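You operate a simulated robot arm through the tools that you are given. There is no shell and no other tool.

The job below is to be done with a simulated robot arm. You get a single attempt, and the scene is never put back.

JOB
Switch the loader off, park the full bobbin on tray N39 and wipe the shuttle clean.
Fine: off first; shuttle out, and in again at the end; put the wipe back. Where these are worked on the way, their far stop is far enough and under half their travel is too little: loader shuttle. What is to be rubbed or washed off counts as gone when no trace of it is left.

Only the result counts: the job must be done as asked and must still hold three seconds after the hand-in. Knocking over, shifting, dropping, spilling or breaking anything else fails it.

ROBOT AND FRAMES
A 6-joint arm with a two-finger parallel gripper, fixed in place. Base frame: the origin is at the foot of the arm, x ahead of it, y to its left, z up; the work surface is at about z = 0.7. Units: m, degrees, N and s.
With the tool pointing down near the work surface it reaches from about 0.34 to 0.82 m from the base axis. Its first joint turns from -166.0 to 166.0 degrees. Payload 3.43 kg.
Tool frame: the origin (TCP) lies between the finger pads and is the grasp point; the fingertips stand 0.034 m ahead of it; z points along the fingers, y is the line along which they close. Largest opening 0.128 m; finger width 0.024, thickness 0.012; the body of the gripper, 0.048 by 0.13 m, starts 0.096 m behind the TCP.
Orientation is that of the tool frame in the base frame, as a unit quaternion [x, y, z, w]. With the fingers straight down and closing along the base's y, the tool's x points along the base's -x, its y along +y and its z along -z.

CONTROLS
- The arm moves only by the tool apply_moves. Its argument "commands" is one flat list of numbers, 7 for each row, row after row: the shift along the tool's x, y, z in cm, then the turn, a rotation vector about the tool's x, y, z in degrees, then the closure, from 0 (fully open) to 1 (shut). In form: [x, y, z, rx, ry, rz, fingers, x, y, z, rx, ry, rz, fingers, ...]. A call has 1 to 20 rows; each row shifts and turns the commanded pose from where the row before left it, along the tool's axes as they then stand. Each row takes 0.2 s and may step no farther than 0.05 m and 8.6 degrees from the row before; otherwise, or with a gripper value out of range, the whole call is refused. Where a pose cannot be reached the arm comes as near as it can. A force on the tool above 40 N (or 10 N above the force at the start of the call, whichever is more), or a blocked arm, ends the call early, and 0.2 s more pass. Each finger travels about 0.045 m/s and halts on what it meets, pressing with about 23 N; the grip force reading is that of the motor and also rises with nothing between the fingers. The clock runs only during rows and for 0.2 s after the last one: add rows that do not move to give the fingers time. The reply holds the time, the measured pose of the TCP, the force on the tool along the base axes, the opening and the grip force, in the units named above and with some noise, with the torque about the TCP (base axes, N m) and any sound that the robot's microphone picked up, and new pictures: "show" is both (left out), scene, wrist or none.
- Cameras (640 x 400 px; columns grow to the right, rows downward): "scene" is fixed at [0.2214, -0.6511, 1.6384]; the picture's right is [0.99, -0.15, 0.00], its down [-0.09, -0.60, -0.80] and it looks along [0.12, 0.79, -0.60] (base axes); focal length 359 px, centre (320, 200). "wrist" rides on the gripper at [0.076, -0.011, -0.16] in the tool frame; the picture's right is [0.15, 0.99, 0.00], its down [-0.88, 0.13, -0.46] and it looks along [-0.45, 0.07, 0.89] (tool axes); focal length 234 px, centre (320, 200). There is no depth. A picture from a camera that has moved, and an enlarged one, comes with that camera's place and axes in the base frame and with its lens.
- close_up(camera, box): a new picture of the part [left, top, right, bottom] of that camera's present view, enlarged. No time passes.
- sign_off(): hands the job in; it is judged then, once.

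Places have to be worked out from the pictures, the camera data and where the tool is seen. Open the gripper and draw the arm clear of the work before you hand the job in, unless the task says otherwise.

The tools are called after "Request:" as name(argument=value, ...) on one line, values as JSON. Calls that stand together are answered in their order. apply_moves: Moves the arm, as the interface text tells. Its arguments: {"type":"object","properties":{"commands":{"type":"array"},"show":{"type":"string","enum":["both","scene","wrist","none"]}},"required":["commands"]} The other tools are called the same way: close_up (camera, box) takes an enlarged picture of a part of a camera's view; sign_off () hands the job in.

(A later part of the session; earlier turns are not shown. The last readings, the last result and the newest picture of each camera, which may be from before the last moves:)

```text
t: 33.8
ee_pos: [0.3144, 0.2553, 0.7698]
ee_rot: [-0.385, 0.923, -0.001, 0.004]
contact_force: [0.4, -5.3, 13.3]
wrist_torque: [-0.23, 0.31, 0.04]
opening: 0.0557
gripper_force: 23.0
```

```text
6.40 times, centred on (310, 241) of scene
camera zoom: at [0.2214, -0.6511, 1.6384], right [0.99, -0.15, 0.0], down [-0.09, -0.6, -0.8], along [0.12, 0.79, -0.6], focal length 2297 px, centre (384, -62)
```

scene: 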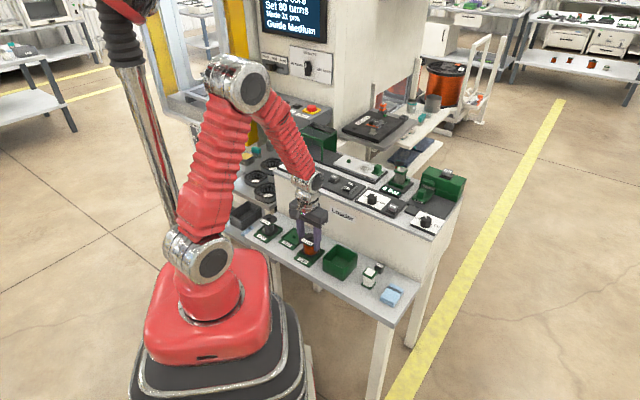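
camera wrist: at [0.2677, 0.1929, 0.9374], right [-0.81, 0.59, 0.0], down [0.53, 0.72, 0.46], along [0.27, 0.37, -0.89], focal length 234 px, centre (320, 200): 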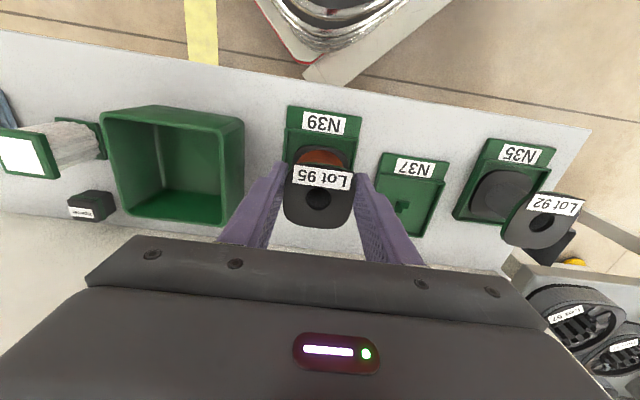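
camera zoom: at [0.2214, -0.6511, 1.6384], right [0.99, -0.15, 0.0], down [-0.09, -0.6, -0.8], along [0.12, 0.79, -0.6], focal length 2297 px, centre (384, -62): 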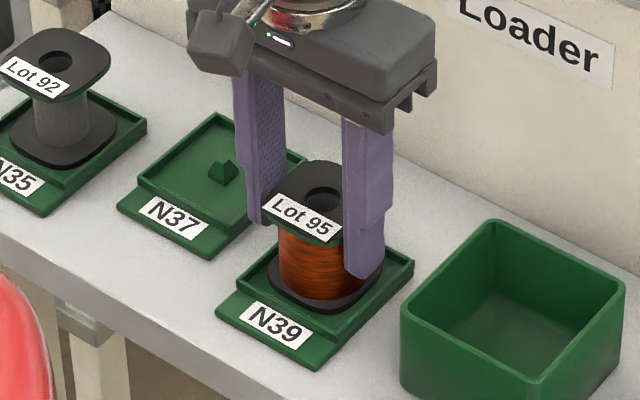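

Contact is made at +13 N, and the height matches the seated bobbin on N35. I'll release gently.

Request:
apply_moves(commands=[0, 0, 0, 0, 0, 0, 0.52, 0, 0, 0, 0, 0, 0, 0.45, 0, 0, 0, 0, 0, 0, 0.4, 0, 0, 0, 0, 0, 0, 0.4])

Request:
close_up(camera="scene", box=[260, 210, 360, 272])

Request:
close_up(camera="wrist", box=[220, 60, 480, 220])

```text
t: 34.8
ee_pos: [0.3147, 0.2549, 0.7694]
ee_rot: [-0.386, 0.923, 0.0, 0.002]
contact_force: [-0.6, -0.6, 0.0]
wrist_torque: [0.0, -0.01, -0.02]
opening: 0.0769
gripper_force: 0.0
camera wrist: at [0.2674, 0.193, 0.9287], right [-0.81, 0.59, 0.0], down [0.53, 0.72, 0.46], along [0.27, 0.37, -0.89], focal length 234 px, centre (320, 200)
```

scene: 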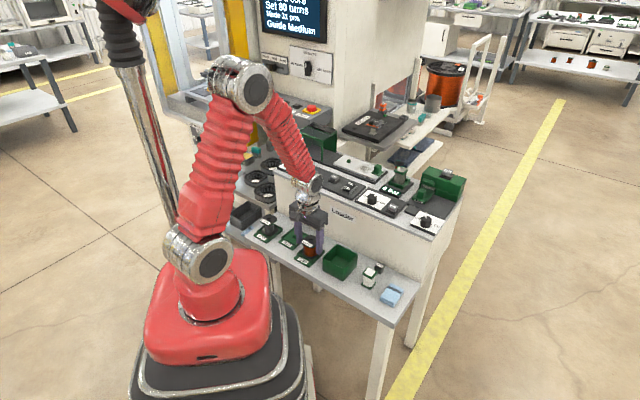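
wrist: 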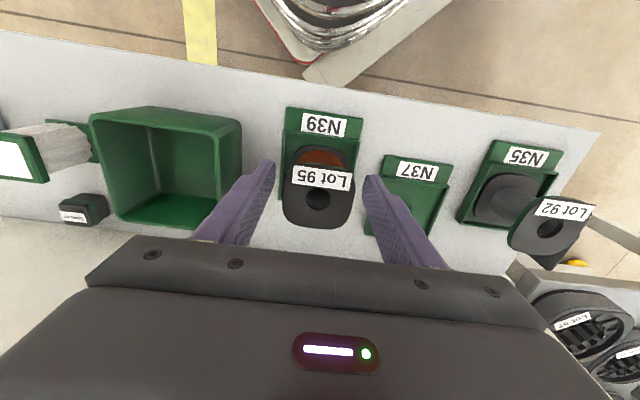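

```text
6.40 times, centred on (310, 241) of scene
camera zoom: at [0.2214, -0.6511, 1.6384], right [0.99, -0.15, 0.0], down [-0.09, -0.6, -0.8], along [0.12, 0.79, -0.6], focal length 2297 px, centre (384, -62)
```

zoom: 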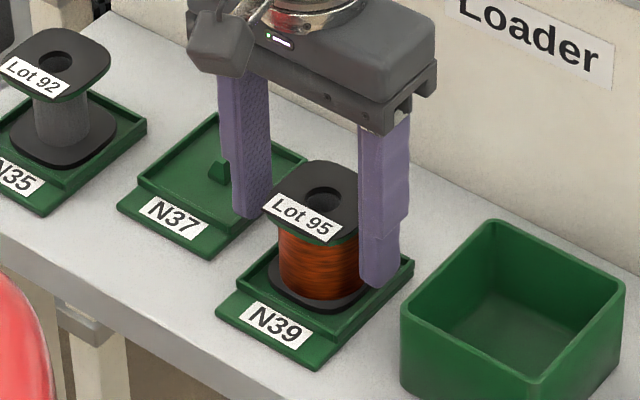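

```text
2.46 times, centred on (350, 140) of wrist
camera zoom: at [0.2674, 0.193, 0.9287], right [-0.81, 0.59, 0.0], down [0.53, 0.72, 0.46], along [0.27, 0.37, -0.89], focal length 576 px, centre (246, 348)
```

zoom: 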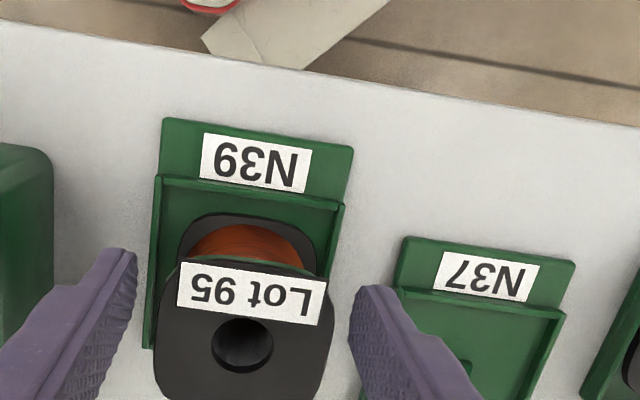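

The bobbin sits released in N39. I'll lift straight up and then look at it and at the wipe.

Request:
apply_moves(commands=[0, 0, -2, 0, 0, 0, 0.4, 0, 0, -4, 0, 0, 0, 0.4, 0, 0, -4, 0, 0, 0, 0.4, 0, 0, -4, 0, 0, 0, 0.3, 0, 0, -4, 0, 0, 0, 0.2, 0, -4, -4, 0, 0, 0, 0, 0, 0, 0, 0, 0, 0, 0])

Request:
close_up(camera="scene", box=[260, 210, 360, 272])

Request:
close_up(camera="wrist", box=[120, 40, 440, 240])

Request:
close_up(camera="scene", box=[360, 265, 424, 305])

```text
refused: row 6 steps farther than a row can; nothing moved
```

```text
6.40 times, centred on (310, 241) of scene
camera zoom: at [0.2214, -0.6511, 1.6384], right [0.99, -0.15, 0.0], down [-0.09, -0.6, -0.8], along [0.12, 0.79, -0.6], focal length 2297 px, centre (384, -62)
```

zoom: 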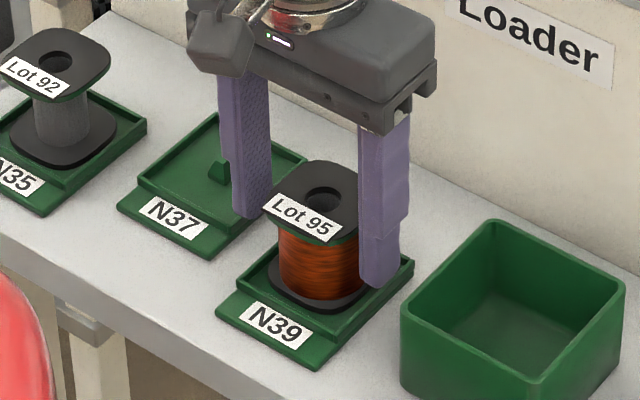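

```text
2.00 times, centred on (280, 140) of wrist
camera zoom: at [0.2674, 0.193, 0.9287], right [-0.81, 0.59, 0.0], down [0.53, 0.72, 0.46], along [0.27, 0.37, -0.89], focal length 468 px, centre (400, 320)
```

zoom: 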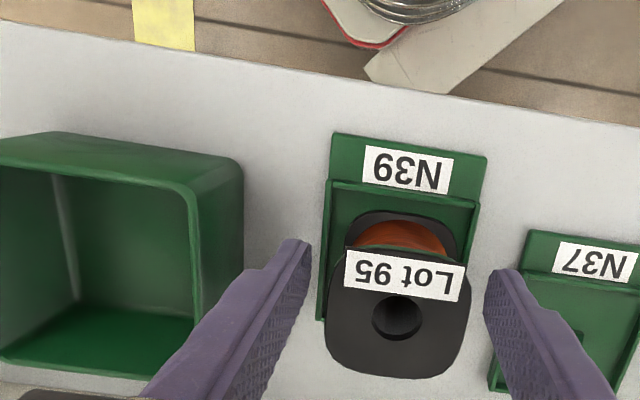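

```text
10.00 times, centred on (392, 285) of scene
camera zoom: at [0.2214, -0.6511, 1.6384], right [0.99, -0.15, 0.0], down [-0.09, -0.6, -0.8], along [0.12, 0.79, -0.6], focal length 3590 px, centre (-400, -650)
```

zoom: 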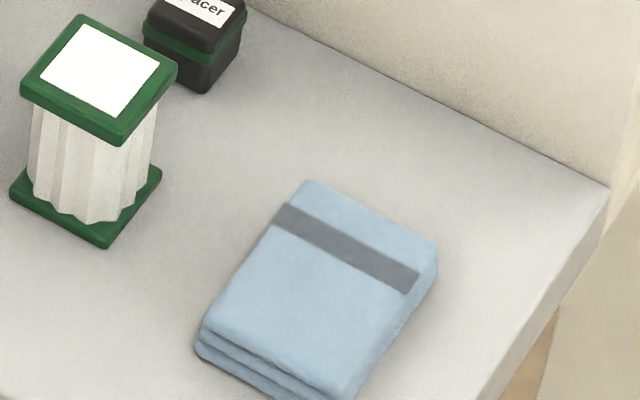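

One row was too long. I'll redo the lift in legal steps and then travel along the shelf toward the wipe.

Request:
apply_moves(commands=[0, 0, -2, 0, 0, 0, 0.4, 0, 0, -4, 0, 0, 0, 0.4, 0, 0, -4, 0, 0, 0, 0.4, 0, 0, -4, 0, 0, 0, 0.3, 0, 0, -4, 0, 0, 0, 0.2, 0, 0, -3, 0, 0, 0, 0, 0, -4, 0, 0, 0, 0, 0, 0, -4.5, 0, 0, 0, 0, 0, 0, -4.5, 0, 0, 0, 0, 0, 0, -4.5, 0, 0, 0, 0, 0, 0, -4.5, 0, 0, 0, 0, 0, 0, -4.5, 0, 0, 0, 0, 0, 0, -3, 0, 0, 0, 0, 0])

Request:
close_up(camera="scene", box=[260, 210, 360, 272])

Request:
close_up(camera="wrist", box=[160, 50, 480, 250])

```text
t: 37.6
ee_pos: [0.5255, 0.0476, 0.9806]
ee_rot: [-0.384, 0.923, 0.002, 0.002]
contact_force: [-0.2, -0.4, 0.0]
wrist_torque: [0.0, -0.01, 0.01]
opening: 0.128
gripper_force: 0.1
camera wrist: at [0.4779, -0.0143, 1.141], right [-0.81, 0.59, 0.0], down [0.53, 0.72, 0.46], along [0.27, 0.37, -0.89], focal length 234 px, centre (320, 200)
```

scene: 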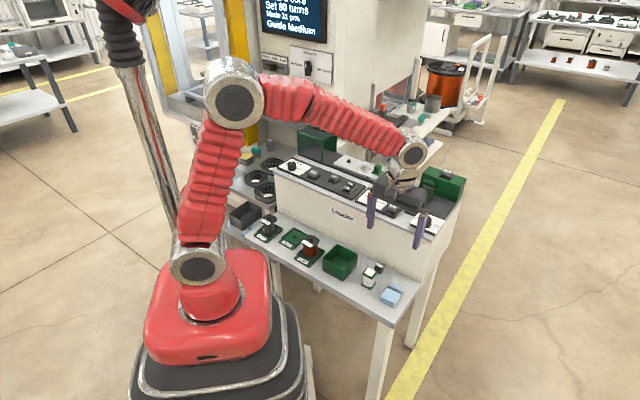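
wrist: 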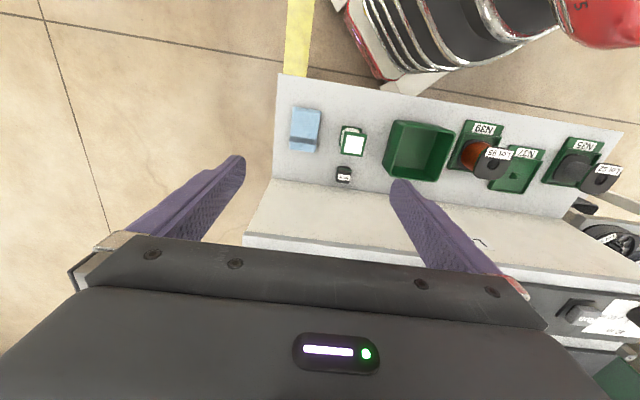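

```text
6.40 times, centred on (310, 241) of scene
camera zoom: at [0.2214, -0.6511, 1.6384], right [0.99, -0.15, 0.0], down [-0.09, -0.6, -0.8], along [0.12, 0.79, -0.6], focal length 2297 px, centre (384, -62)
```

zoom: 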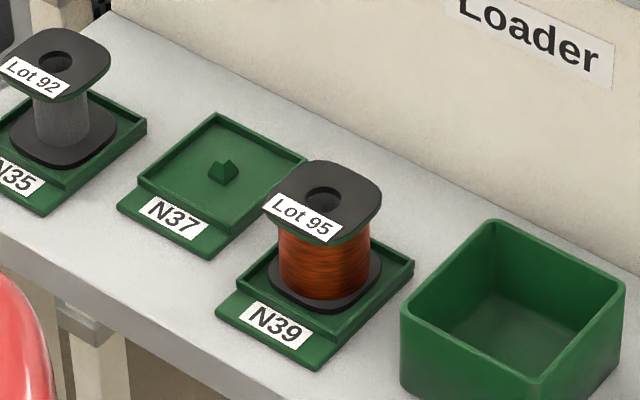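

```text
2.00 times, centred on (320, 150) of wrist
camera zoom: at [0.4779, -0.0143, 1.141], right [-0.81, 0.59, 0.0], down [0.53, 0.72, 0.46], along [0.27, 0.37, -0.89], focal length 468 px, centre (320, 300)
```

zoom: 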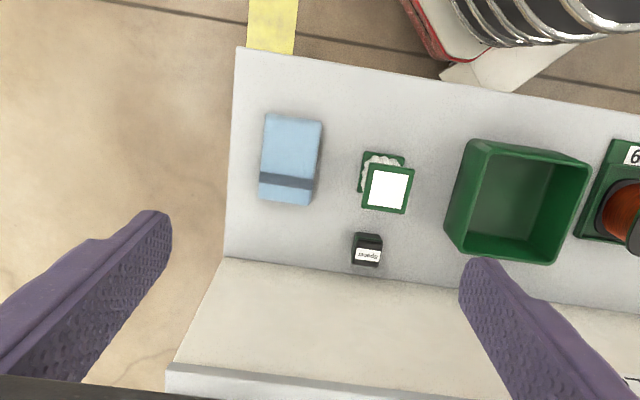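

The bobbin sits well in N39. The wipe measures about 48 × 72 mm, is centred near (0.546, 0.034), and has its long side pointing from front to back. The white cartridge stands close by, so I'll narrow the opening to 7 cm before going lower over the wipe.

Request:
apply_moves(commands=[-0.3, -1.2, 0, 0, 0, 0, 0.45, -0.25, -1.2, 0, 0, 0, 0, 0.45, 0, 0, 0, 0, 0, 0, 0.45, 0, 0, 0, 0, 0, 0, 0.45, 0, 0, 4, 0, 0, 0, 0.45, 0, 0, 4, 0, 0, 0, 0.45, 0, 0, 4, 0, 0, 0, 0.45, 0, 0, 3, 0, 0, 0, 0.45, 0, 0, 0, 0, 0, 0, 0.45])

Request:
close_up(camera="wrist", box=[200, 80, 440, 230])

Request:
close_up(camera="scene", box=[350, 240, 446, 300])

```text
t: 39.6
ee_pos: [0.5468, 0.0325, 0.8285]
ee_rot: [-0.384, 0.923, 0.001, 0.002]
contact_force: [-0.3, 0.1, -0.7]
wrist_torque: [0.0, 0.0, -0.03]
opening: 0.0706
gripper_force: 0.1
camera wrist: at [0.4993, -0.0281, 0.9882], right [-0.81, 0.59, 0.0], down [0.53, 0.72, 0.46], along [0.27, 0.37, -0.89], focal length 234 px, centre (320, 200)
```

scene: 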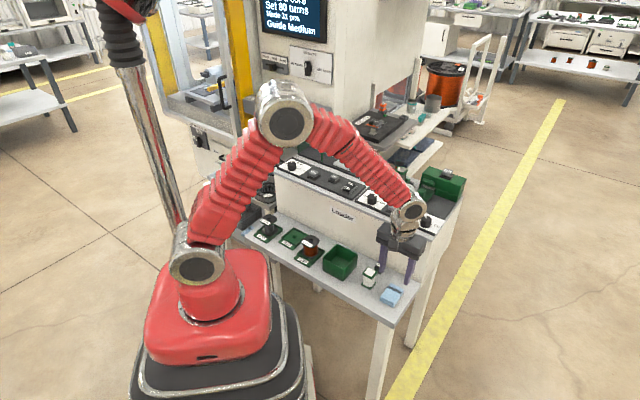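
wrist: 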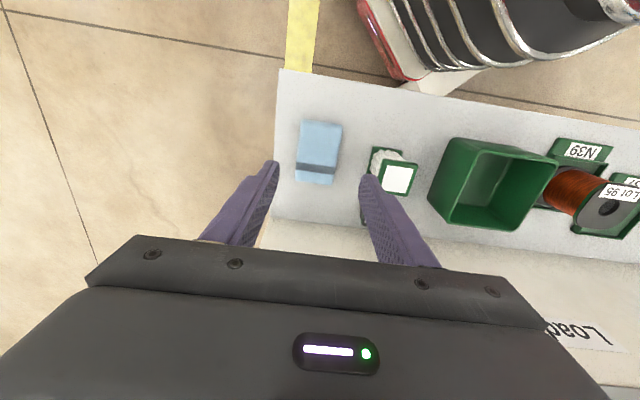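

```text
2.67 times, centred on (320, 155) of wrist
camera zoom: at [0.4993, -0.0281, 0.9882], right [-0.81, 0.59, 0.0], down [0.53, 0.72, 0.46], along [0.27, 0.37, -0.89], focal length 624 px, centre (320, 320)
```

zoom: 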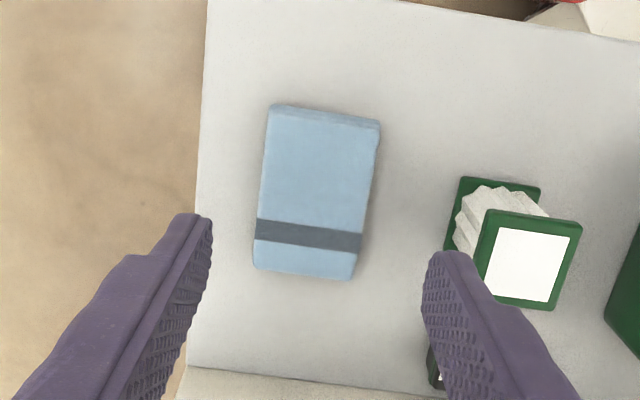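

```text
6.67 times, centred on (398, 270) of scene
camera zoom: at [0.2214, -0.6511, 1.6384], right [0.99, -0.15, 0.0], down [-0.09, -0.6, -0.8], along [0.12, 0.79, -0.6], focal length 2393 px, centre (-200, -267)
```

zoom: 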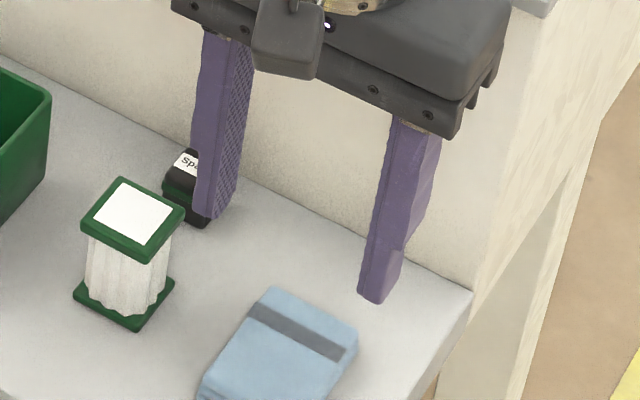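

The wipe is centred under the TCP, and the finger clears the cartridge by about 1 cm. I'll lower until the tips are near z≈0.715 and then look.

Request:
apply_moves(commands=[-0.1, -0.15, 2.5, 0, 0, 0, 0.45, 0, 0, 2.5, 0, 0, 0, 0.45, 0, 0, 2, 0, 0, 0, 0.45, 0, 0, 0.8, 0, 0, 0, 0.45])

Request:
close_up(camera="wrist", box=[200, 100, 440, 250])

Request:
close_up(camera="scene", box=[350, 255, 430, 305])

```text
t: 40.6
ee_pos: [0.5478, 0.0326, 0.753]
ee_rot: [-0.384, 0.923, 0.0, 0.002]
contact_force: [0.2, 1.0, -0.7]
wrist_torque: [0.01, 0.01, 0.0]
opening: 0.0704
gripper_force: 0.0
camera wrist: at [0.5006, -0.0293, 0.9116], right [-0.81, 0.59, 0.0], down [0.53, 0.72, 0.46], along [0.27, 0.37, -0.89], focal length 234 px, centre (320, 200)
```

scene: 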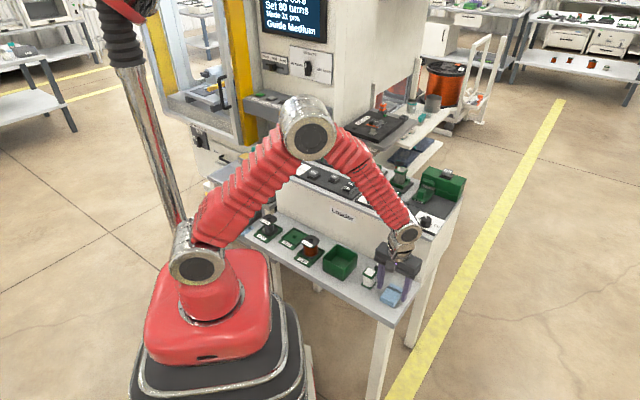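
wrist: 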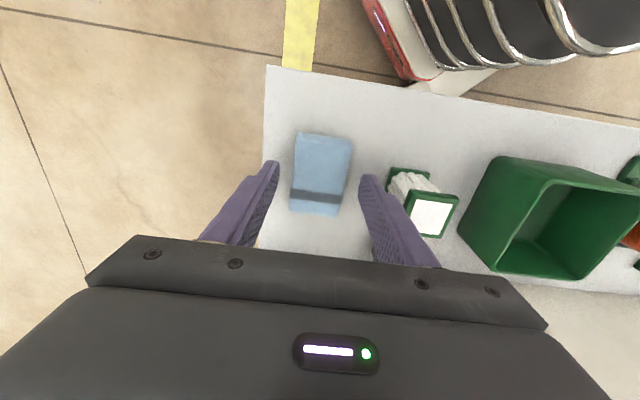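

```text
2.67 times, centred on (320, 175) of wrist
camera zoom: at [0.5006, -0.0293, 0.9116], right [-0.81, 0.59, 0.0], down [0.53, 0.72, 0.46], along [0.27, 0.37, -0.89], focal length 624 px, centre (320, 267)
```

zoom: 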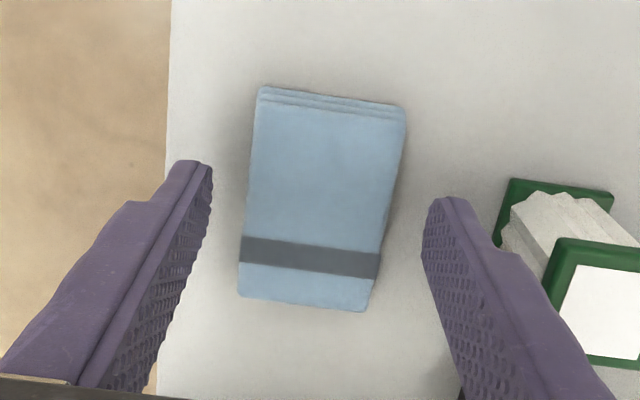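

```text
8.00 times, centred on (390, 280) of scene
camera zoom: at [0.2214, -0.6511, 1.6384], right [0.99, -0.15, 0.0], down [-0.09, -0.6, -0.8], along [0.12, 0.79, -0.6], focal length 2872 px, centre (-240, -440)
```

zoom: 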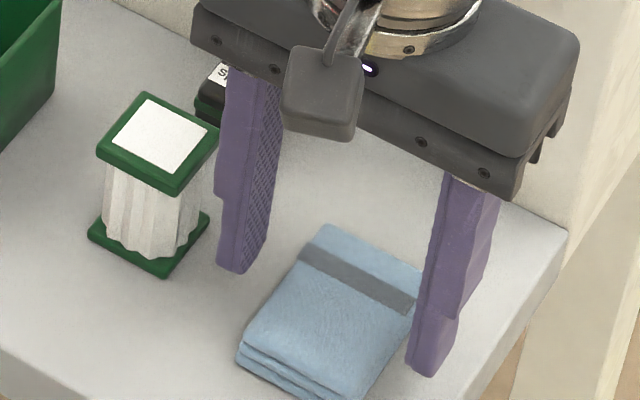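

The wipe is centred, with its top at z≈0.717. I'll lower another 1.3 cm so the tips stop a few mm above the shelf, then close.

Request:
apply_moves(commands=[0, 0, 0.7, 0, 0, 0, 0.45, 0, 0, 0.6, 0, 0, 0, 0.45, 0, 0, 0, 0, 0, 0, 0.6, 0, 0, 0, 0, 0, 0, 0.8, 0, 0, 0, 0, 0, 0, 1, 0, 0, 0, 0, 0, 0, 1, 0, 0, 0, 0, 0, 0, 1])

Request:
close_up(camera="wrist", box=[200, 100, 440, 250])

Request:
close_up(camera="scene", box=[350, 255, 430, 305])

```text
t: 42.2
ee_pos: [0.548, 0.0333, 0.7376]
ee_rot: [-0.385, 0.923, 0.0, 0.001]
contact_force: [0.4, -0.5, 0.2]
wrist_torque: [0.02, -0.01, 0.01]
opening: 0.0489
gripper_force: 23.0
camera wrist: at [0.5009, -0.0285, 0.898], right [-0.81, 0.59, 0.0], down [0.53, 0.72, 0.46], along [0.27, 0.37, -0.89], focal length 234 px, centre (320, 200)
```

scene: 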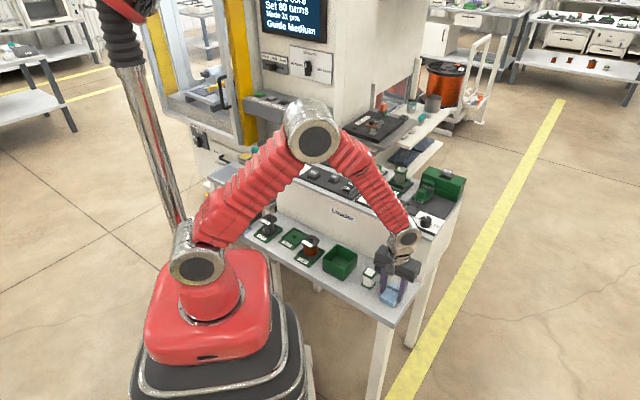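
wrist: 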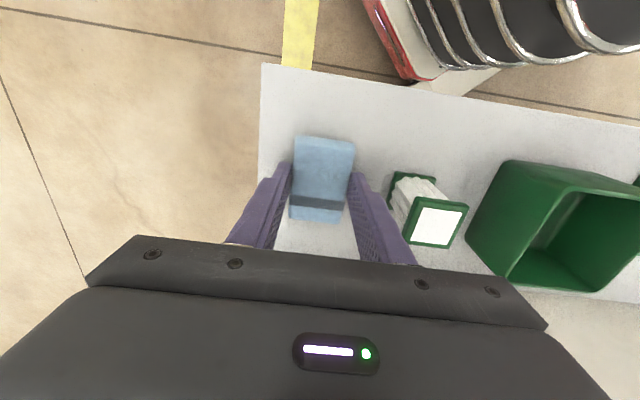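

```text
2.67 times, centred on (320, 175) of wrist
camera zoom: at [0.5009, -0.0285, 0.898], right [-0.81, 0.59, 0.0], down [0.53, 0.72, 0.46], along [0.27, 0.37, -0.89], focal length 624 px, centre (320, 267)
```

zoom: 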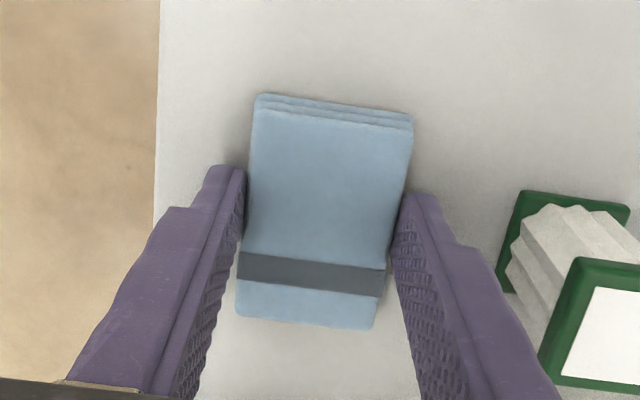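

```text
8.00 times, centred on (390, 280) of scene
camera zoom: at [0.2214, -0.6511, 1.6384], right [0.99, -0.15, 0.0], down [-0.09, -0.6, -0.8], along [0.12, 0.79, -0.6], focal length 2872 px, centre (-240, -440)
```

zoom: 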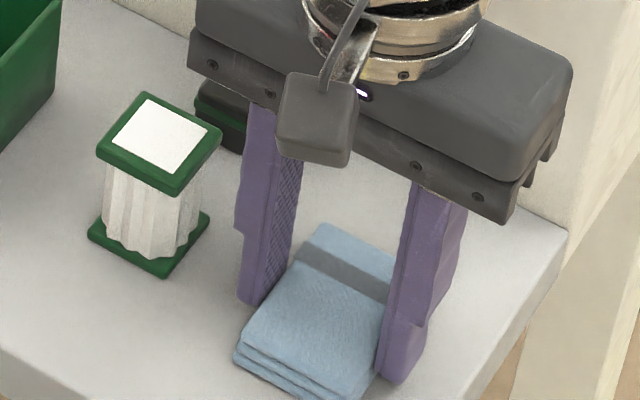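

The wipe is gripped at 0.049. For the return, its pick-up pose is (0.548, 0.033, 0.738). I'll lift it straight up.

Request:
apply_moves(commands=[0, 0, -1, 0, 0, 0, 1, 0, 0, -3, 0, 0, 0, 1, 0, 0, -4, 0, 0, 0, 1, 0, 0, -4, 0, 0, 0, 1, 0, 0, -4, 0, 0, 0, 1, 0, 0, -4, 0, 0, 0, 1, 0, 0, -4, 0, 0, 0, 1, 0, 0, -4, 0, 0, 0, 1, 0, 0, -4, 0, 0, 0, 1])

Request:
close_up(camera="wrist", box=[200, 100, 440, 250])

Request:
close_up(camera="scene", box=[300, 120, 460, 220])

```text
t: 44.2
ee_pos: [0.5464, 0.0329, 1.0581]
ee_rot: [-0.384, 0.923, 0.0, 0.002]
contact_force: [0.1, -0.7, 0.3]
wrist_torque: [-0.01, 0.01, -0.01]
opening: 0.0488
gripper_force: 23.2
camera wrist: at [0.5007, -0.0289, 1.2182], right [-0.81, 0.59, 0.0], down [0.53, 0.72, 0.46], along [0.27, 0.37, -0.89], focal length 234 px, centre (320, 200)
```

scene: 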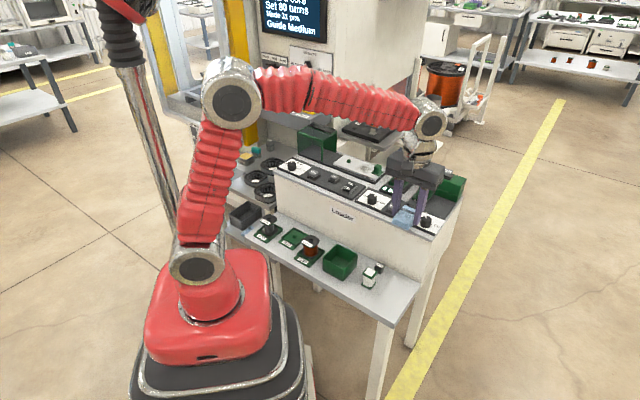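
wrist: 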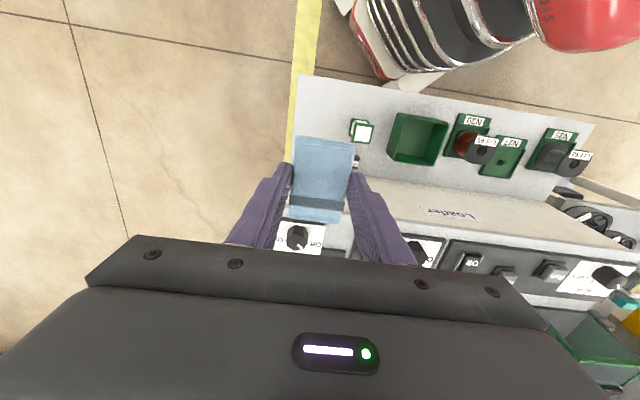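

```text
2.67 times, centred on (320, 175) of wrist
camera zoom: at [0.5007, -0.0289, 1.2182], right [-0.81, 0.59, 0.0], down [0.53, 0.72, 0.46], along [0.27, 0.37, -0.89], focal length 624 px, centre (320, 267)
```

zoom: 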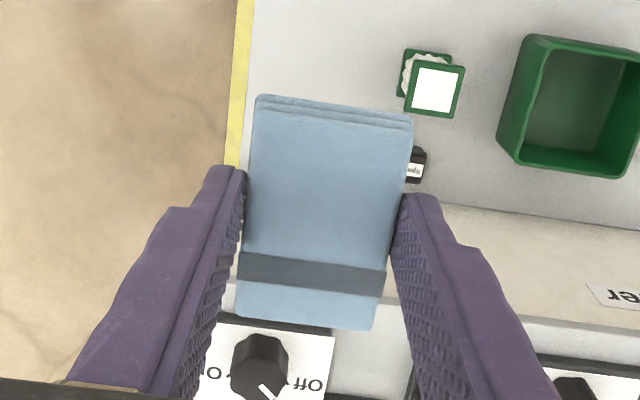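

```text
4.00 times, centred on (380, 170) of scene
camera zoom: at [0.2214, -0.6511, 1.6384], right [0.99, -0.15, 0.0], down [-0.09, -0.6, -0.8], along [0.12, 0.79, -0.6], focal length 1436 px, centre (80, 320)
```

zoom: 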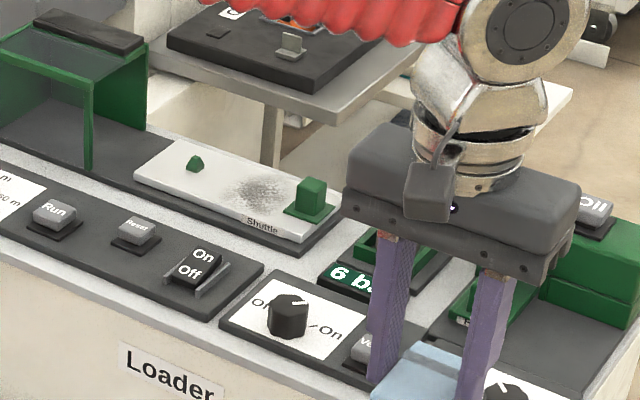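

The wipe is held securely. I'll raise it, carry it along the shelf, and then go back over the shuttle's dirty patch near (0.547, 0.455).

Request:
apply_moves(commands=[0, 0, -3, 0, 0, 0, 1, 0, 0, -3, 0, 0, 0, 1, 0, 4.25, 0, 0, 0, 0, 1, 0, 4.25, 0, 0, 0, 0, 1, 0, 4.25, 0, 0, 0, 0, 1, 0, 4.25, 0, 0, 0, 0, 1, 0, 4.25, 0, 0, 0, 0, 1, 0, 4.25, 0, 0, 0, 0, 1, 0, 4.25, 0, 0, 0, 0, 1, -4.2, 0, 0, 0, 0, 0, 1, -4.2, 0, 0, 0, 0, 0, 1, -4.2, 0, 0, 0, 0, 0, 1, -4.2, 0, 0, 0, 0, 0, 1, -4.2, 0, 0, 0, 0, 0, 1, -4.2, 0, 0, 0, 0, 0, 1, -4.2, 0, 0, 0, 0, 0, 1], show="scene")

Request:
apply_moves(commands=[0, 0, 0, 0, 0, 7.5, 1, 0, 0, 0, 0, 0, 7.5, 1, 0, 0, 0, 0, 0, 7.5, 1, 0, 0, 0, 0, 0, 7.5, 1, 0, 0, 0, 0, 0, 7.5, 1, 0, 0, 0, 0, 0, 7.5, 1, 0, 0, 0, 0, 0, 7.5, 1, 0, 0, 0, 0, 0, 7.5, 1, 0, 0, 0, 0, 0, 7.5, 1, 0, 0, 0, 0, 0, 7.5, 1, 0, 0, 0, 0, 0, 7.5, 1, 0, 0, 0, 0, 0, 7.5, 1])

Request:
close_up(camera="wrist", box=[200, 60, 440, 210])

Request:
close_up(camera="scene", box=[300, 120, 420, 195])

```text
t: 47.6
ee_pos: [0.5407, 0.4502, 1.1188]
ee_rot: [-0.384, 0.924, 0.0, 0.003]
contact_force: [0.0, -0.7, 0.6]
wrist_torque: [-0.02, -0.02, -0.02]
opening: 0.0488
gripper_force: 22.9
```

scene: 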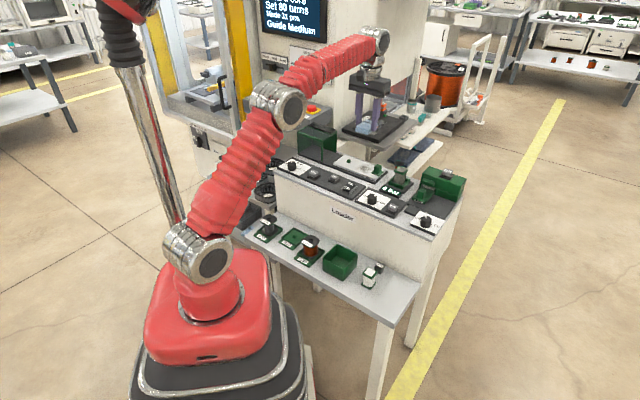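

```text
t: 50.2
ee_pos: [0.5412, 0.4518, 1.1185]
ee_rot: [0.382, 0.924, 0.001, 0.001]
contact_force: [0.8, 0.2, -0.3]
wrist_torque: [0.01, 0.0, -0.04]
opening: 0.049
gripper_force: 22.6
camera wrist: at [0.4791, 0.4965, 1.279], right [0.59, 0.8, 0.0], down [0.71, -0.53, 0.46], along [0.37, -0.27, -0.89], focal length 234 px, centre (320, 200)
```

scene: 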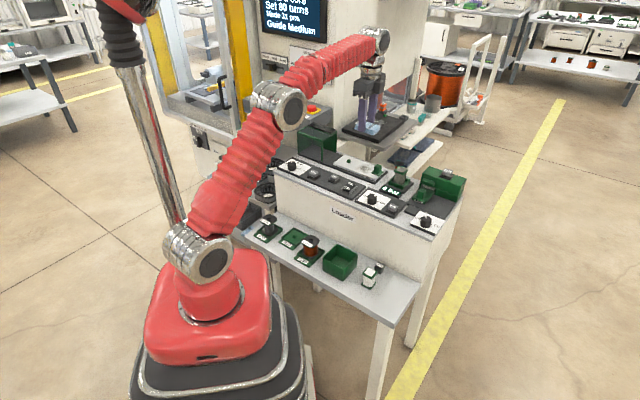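
wrist: 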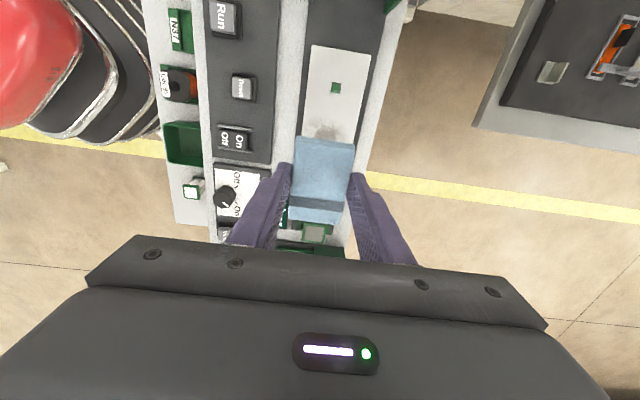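

```text
2.67 times, centred on (320, 135) of wrist
camera zoom: at [0.4791, 0.4965, 1.279], right [0.59, 0.8, 0.0], down [0.71, -0.53, 0.46], along [0.37, -0.27, -0.89], focal length 624 px, centre (320, 373)
```

zoom: 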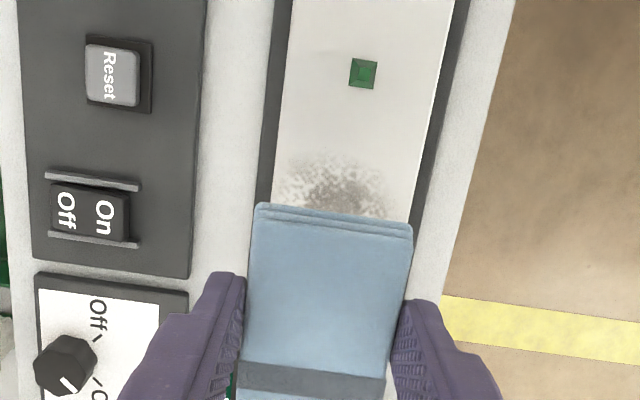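

```text
5.33 times, centred on (360, 158) of scene
camera zoom: at [0.2214, -0.6511, 1.6384], right [0.99, -0.15, 0.0], down [-0.09, -0.6, -0.8], along [0.12, 0.79, -0.6], focal length 1914 px, centre (107, 427)
```

zoom: 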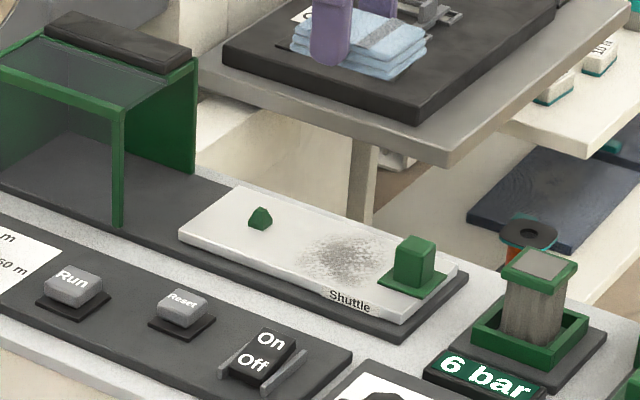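

The wipe's long side now lies along the shuttle. The dirt spans about 6 cm by 6 cm between the knob plate and the post. I'll centre over it and lower to just above the plate.

Request:
apply_moves(commands=[0.3, 1.2, 2, 0, 0, 0, 1, 0, 0, 4, 0, 0, 0, 1, 0, 0, 4, 0, 0, 0, 1, 0, 0, 3, 0, 0, 0, 1, 0, 0, 0, 0, 0, 0, 1])

Request:
close_up(camera="wrist", box=[200, 60, 440, 260])

Request:
close_up(camera="scene", box=[320, 130, 400, 180])

```text
t: 51.4
ee_pos: [0.5496, 0.4602, 0.9893]
ee_rot: [0.381, 0.924, 0.001, 0.002]
contact_force: [0.2, 0.7, 0.1]
wrist_torque: [-0.02, 0.03, -0.01]
opening: 0.0488
gripper_force: 23.4
camera wrist: at [0.4864, 0.5066, 1.1491], right [0.59, 0.81, 0.0], down [0.72, -0.53, 0.46], along [0.37, -0.27, -0.89], focal length 234 px, centre (320, 200)
```

scene: 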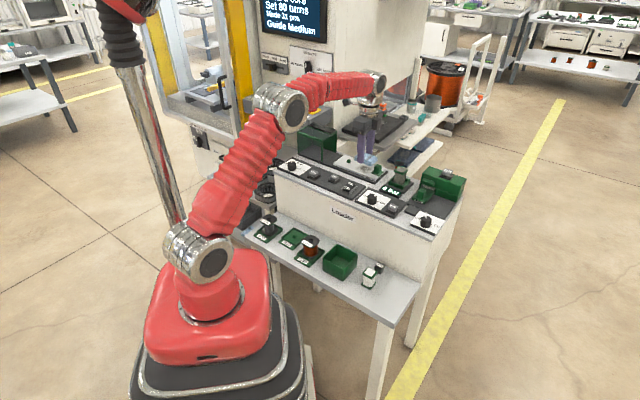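
wrist: 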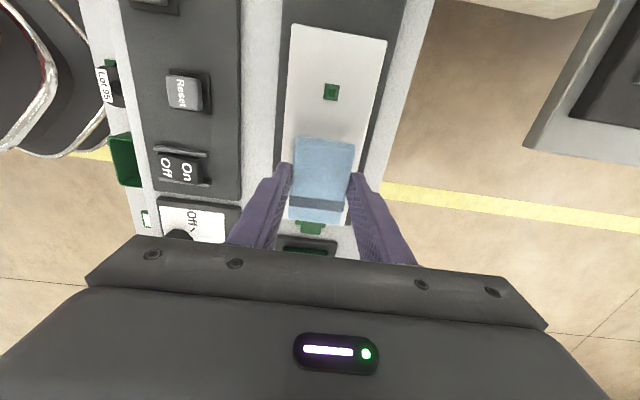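

```text
2.00 times, centred on (320, 160) of wrist
camera zoom: at [0.4864, 0.5066, 1.1491], right [0.59, 0.81, 0.0], down [0.72, -0.53, 0.46], along [0.37, -0.27, -0.89], focal length 468 px, centre (320, 280)
```

zoom: 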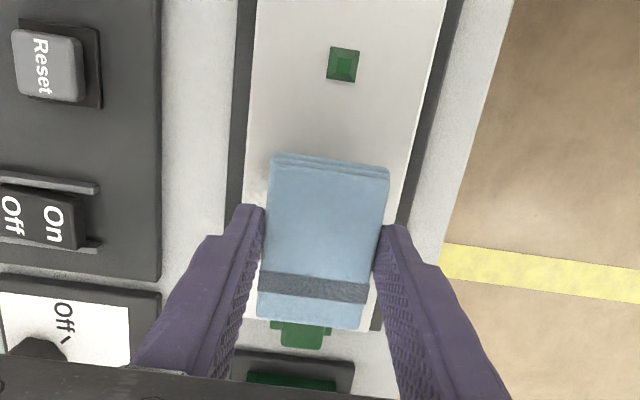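

```text
8.00 times, centred on (360, 155) of scene
camera zoom: at [0.2214, -0.6511, 1.6384], right [0.99, -0.15, 0.0], down [-0.09, -0.6, -0.8], along [0.12, 0.79, -0.6], focal length 2872 px, centre (0, 560)
```

zoom: 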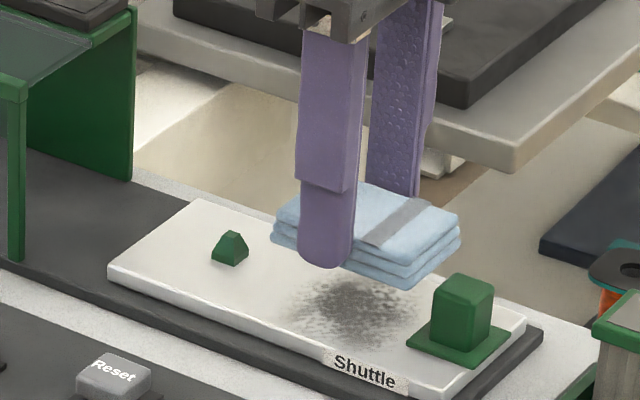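

The wipe hovers about 2.5 cm above the dirt. I'll shift 2 mm away from the knob plate and lower toward contact in small steps.

Request:
apply_moves(commands=[0.2, -0.3, 1.2, 0, 0, 0, 1, 0, 0, 0.6, 0, 0, 0, 1, 0, 0, 0.3, 0, 0, 0, 1], show="none")

Request:
close_up(camera="scene", box=[320, 130, 400, 180])

```text
t: 52.2
ee_pos: [0.546, 0.4603, 0.968]
ee_rot: [0.38, 0.925, 0.001, 0.002]
contact_force: [0.4, 0.2, -1.0]
wrist_torque: [0.01, 0.04, -0.01]
opening: 0.0489
gripper_force: 22.9
```

```text
8.00 times, centred on (360, 155) of scene
camera zoom: at [0.2214, -0.6511, 1.6384], right [0.99, -0.15, 0.0], down [-0.09, -0.6, -0.8], along [0.12, 0.79, -0.6], focal length 2872 px, centre (0, 560)
```

zoom: 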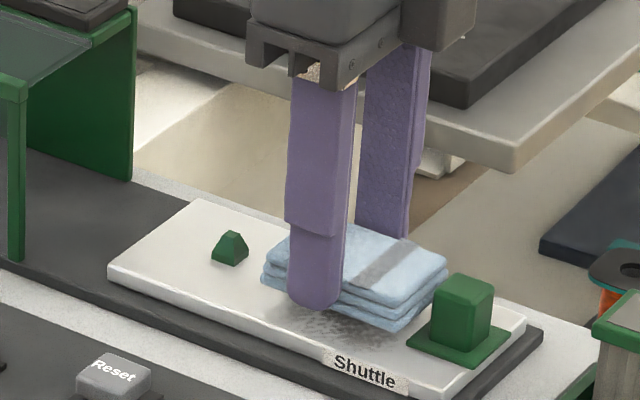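

Request:
apply_moves(commands=[0, 0, 0.2, 0, 0, 0, 1, 0, 0, 0.2, 0, 0, 0, 1], show="none")

```text
t: 52.8
ee_pos: [0.5462, 0.4617, 0.9639]
ee_rot: [0.381, 0.924, 0.001, 0.001]
contact_force: [0.4, -0.3, -0.5]
wrist_torque: [0.01, 0.03, 0.02]
opening: 0.0488
gripper_force: 22.7
```

No contact yet, so I'll keep lowering in 2 mm steps.

Request:
apply_moves(commands=[0, 0, 0.2, 0, 0, 0, 1, 0, 0, 0.15, 0, 0, 0, 1], show="none")

Request:
close_up(camera="scene", box=[320, 130, 400, 180])

```text
t: 53.4
ee_pos: [0.5453, 0.4624, 0.9607]
ee_rot: [0.381, 0.925, 0.001, 0.001]
contact_force: [0.4, -0.3, -0.8]
wrist_torque: [0.02, 0.0, -0.02]
opening: 0.0485
gripper_force: 23.0
```

```text
8.00 times, centred on (360, 155) of scene
camera zoom: at [0.2214, -0.6511, 1.6384], right [0.99, -0.15, 0.0], down [-0.09, -0.6, -0.8], along [0.12, 0.79, -0.6], focal length 2872 px, centre (0, 560)
```

zoom: 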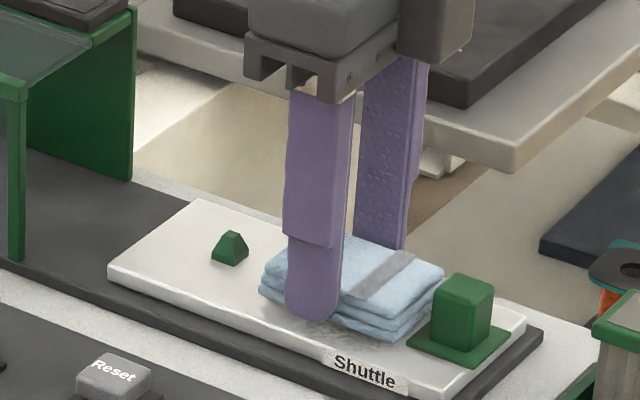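

Request:
apply_moves(commands=[0, 0, 0.12, 0, 0, 0, 1, 0, 0, 0.12, 0, 0, 0, 1], show="none")

```text
t: 54.0
ee_pos: [0.5461, 0.4613, 0.9585]
ee_rot: [0.381, 0.924, 0.001, 0.001]
contact_force: [0.5, 0.4, -0.6]
wrist_torque: [0.01, -0.02, -0.03]
opening: 0.0488
gripper_force: 23.0
```

Request:
apply_moves(commands=[0, 0, 0.12, 0, 0, 0, 1, 0, 0, 0.12, 0, 0, 0, 1], show="none")

Request:
close_up(camera="scene", box=[320, 130, 400, 180])

```text
t: 54.6
ee_pos: [0.5457, 0.4612, 0.9576]
ee_rot: [0.381, 0.925, 0.002, 0.002]
contact_force: [-0.7, 0.1, 6.1]
wrist_torque: [-0.29, -0.03, -0.01]
opening: 0.0486
gripper_force: 22.9
```

```text
8.00 times, centred on (360, 155) of scene
camera zoom: at [0.2214, -0.6511, 1.6384], right [0.99, -0.15, 0.0], down [-0.09, -0.6, -0.8], along [0.12, 0.79, -0.6], focal length 2872 px, centre (0, 560)
```

zoom: 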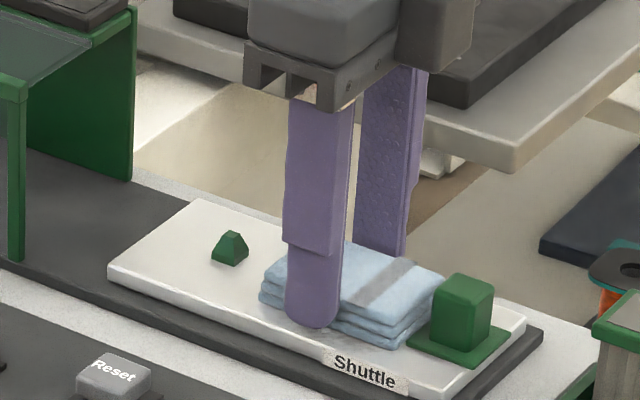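

Contact is made at about 6 N. I'll press slightly more and rub across the plate's width.

Request:
apply_moves(commands=[0, 0.8, 0.04, 0, 0, 0, 1, 0, 0.8, 0, 0, 0, 0, 1, 0, -0.8, 0, 0, 0, 0, 1, 0, -0.8, 0, 0, 0, 0, 1, 0, -0.8, 0, 0, 0, 0, 1, 0, -0.8, 0, 0, 0, 0, 1, 0, 0.8, 0, 0, 0, 0, 1, 0, 0.8, 0, 0, 0, 0, 1, 0, 0.8, 0, 0, 0, 0, 1, 0, 0.8, 0, 0, 0, 0, 1, 0, -0.8, 0, 0, 0, 0, 1, 0, -0.8, 0, 0, 0, 0, 1, 0, -0.8, 0, 0, 0, 0, 1, 0, -0.8, 0, 0, 0, 0, 1, 0, 0.8, 0, 0, 0, 0, 1, 0, 0.8, 0, 0, 0, 0, 1], show="scene")

Request:
close_up(camera="scene", box=[320, 130, 400, 180])

Request:
close_up(camera="wrist", box=[200, 60, 440, 260])

```text
t: 58.0
ee_pos: [0.5445, 0.4615, 0.956]
ee_rot: [0.381, 0.925, 0.001, 0.001]
contact_force: [-6.5, -7.9, 21.5]
wrist_torque: [-0.32, 0.38, 0.0]
opening: 0.0491
gripper_force: 22.8
```

scene: 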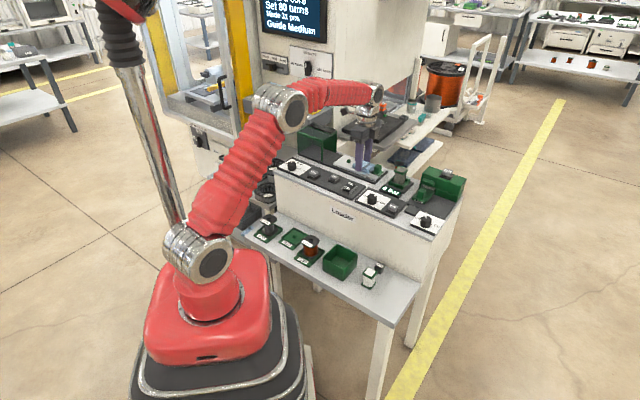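

```text
8.00 times, centred on (360, 155) of scene
camera zoom: at [0.2214, -0.6511, 1.6384], right [0.99, -0.15, 0.0], down [-0.09, -0.6, -0.8], along [0.12, 0.79, -0.6], focal length 2872 px, centre (0, 560)
```

zoom: 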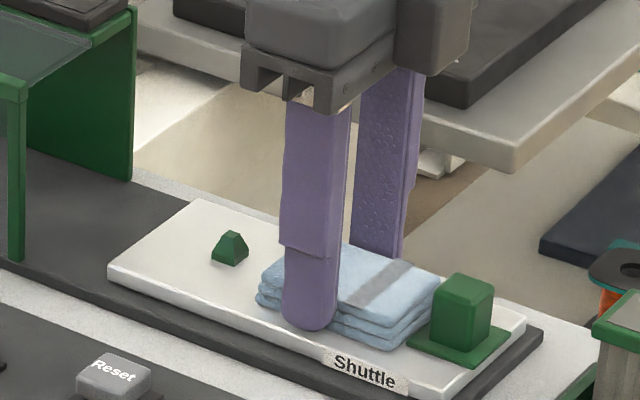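

```text
2.00 times, centred on (320, 160) of wrist
camera zoom: at [0.4811, 0.5065, 1.1158], right [0.59, 0.81, 0.0], down [0.72, -0.53, 0.46], along [0.37, -0.27, -0.89], focal length 468 px, centre (320, 280)
```

zoom: 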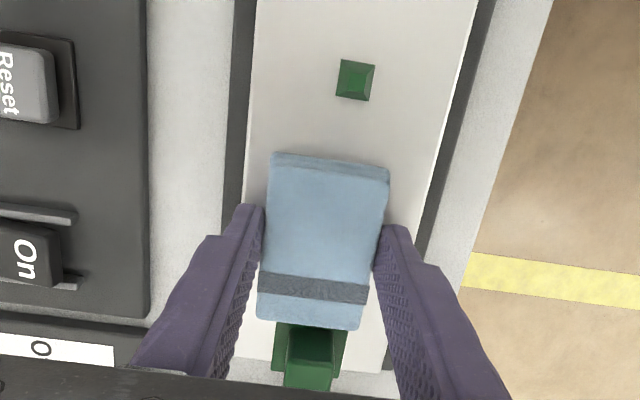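

I've done two full strokes at about 21 N. I'll lift and inspect the plate.

Request:
apply_moves(commands=[0, 0, -2, 0, 0, 0, 1, 0, 0, -4, 0, 0, 0, 1, 0, 0, -4, 0, 0, 0, 1])

Request:
close_up(camera="scene", box=[320, 130, 400, 180])

Request:
close_up(camera="wrist", box=[200, 60, 440, 260])

```text
t: 58.8
ee_pos: [0.5454, 0.4634, 1.0533]
ee_rot: [0.381, 0.925, 0.001, 0.0]
contact_force: [-0.4, -0.4, 0.1]
wrist_torque: [0.0, -0.01, -0.01]
opening: 0.0492
gripper_force: 23.1
camera wrist: at [0.4811, 0.5093, 1.2139], right [0.59, 0.81, 0.0], down [0.72, -0.53, 0.46], along [0.37, -0.27, -0.89], focal length 234 px, centre (320, 200)
```

scene: 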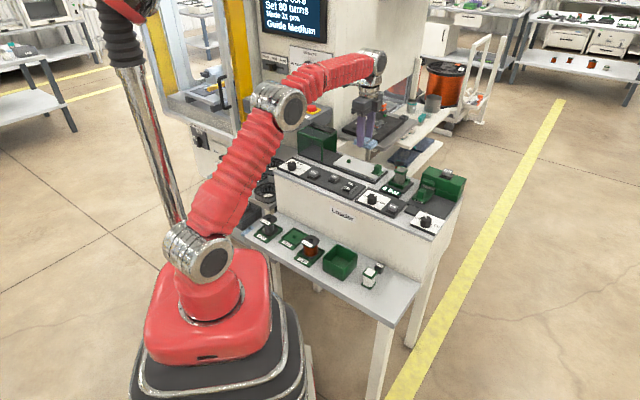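
wrist: 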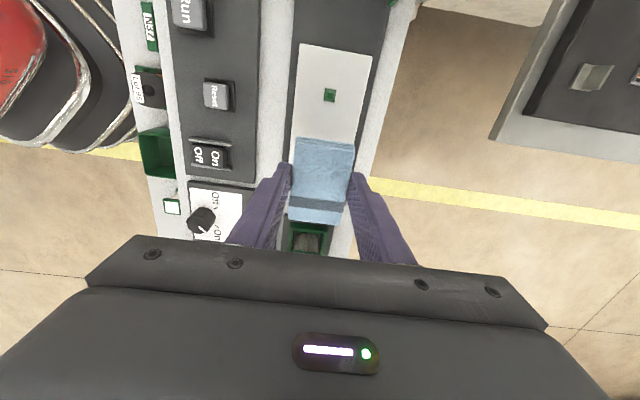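

```text
8.00 times, centred on (360, 155) of scene
camera zoom: at [0.2214, -0.6511, 1.6384], right [0.99, -0.15, 0.0], down [-0.09, -0.6, -0.8], along [0.12, 0.79, -0.6], focal length 2872 px, centre (0, 560)
```

zoom: 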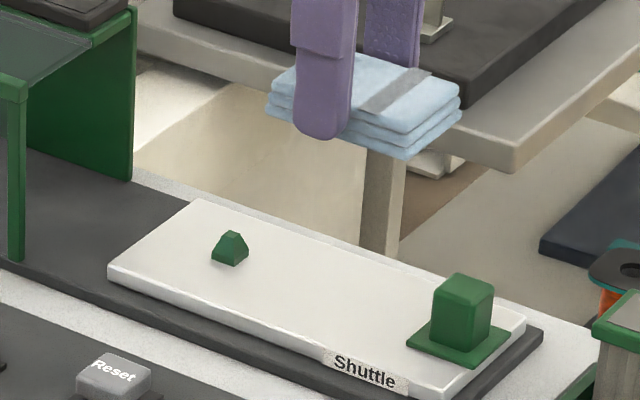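

```text
2.00 times, centred on (320, 160) of wrist
camera zoom: at [0.4811, 0.5093, 1.2139], right [0.59, 0.81, 0.0], down [0.72, -0.53, 0.46], along [0.37, -0.27, -0.89], focal length 468 px, centre (320, 280)
```

zoom: 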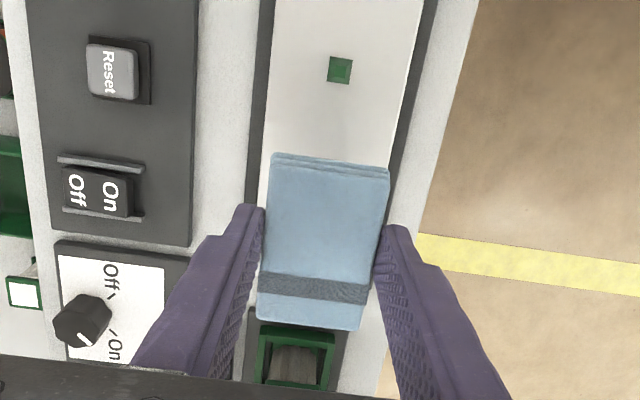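

The plate looks clean. I'll zoom in more to look for any faint residue.

Request:
close_up(camera="scene", box=[348, 156, 388, 181])

Request:
close_up(camera="scene", box=[330, 150, 370, 175])

```text
16.00 times, centred on (368, 168) of scene
camera zoom: at [0.2214, -0.6511, 1.6384], right [0.99, -0.15, 0.0], down [-0.09, -0.6, -0.8], along [0.12, 0.79, -0.6], focal length 5743 px, centre (-448, 704)
```

zoom: 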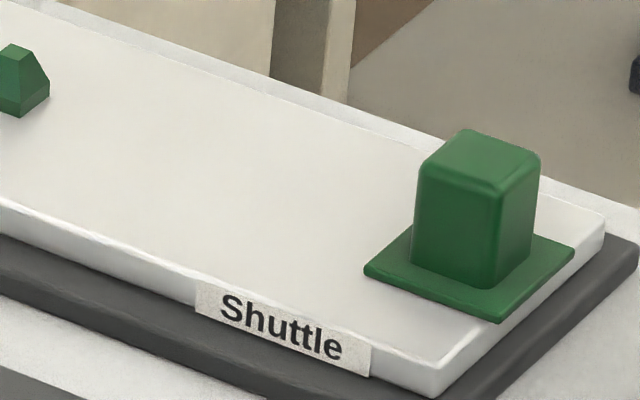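

```text
16.00 times, centred on (350, 162) of scene
camera zoom: at [0.2214, -0.6511, 1.6384], right [0.99, -0.15, 0.0], down [-0.09, -0.6, -0.8], along [0.12, 0.79, -0.6], focal length 5743 px, centre (-160, 800)
```

zoom: 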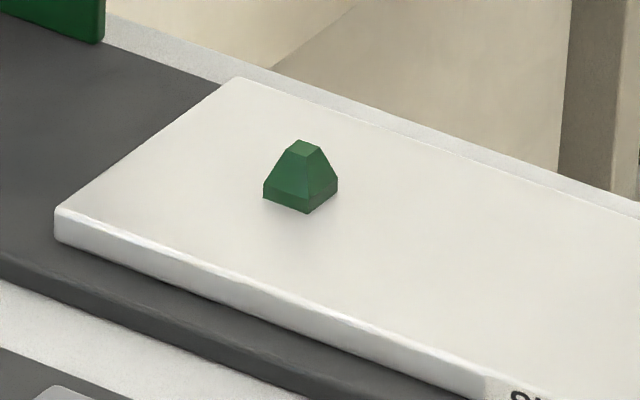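

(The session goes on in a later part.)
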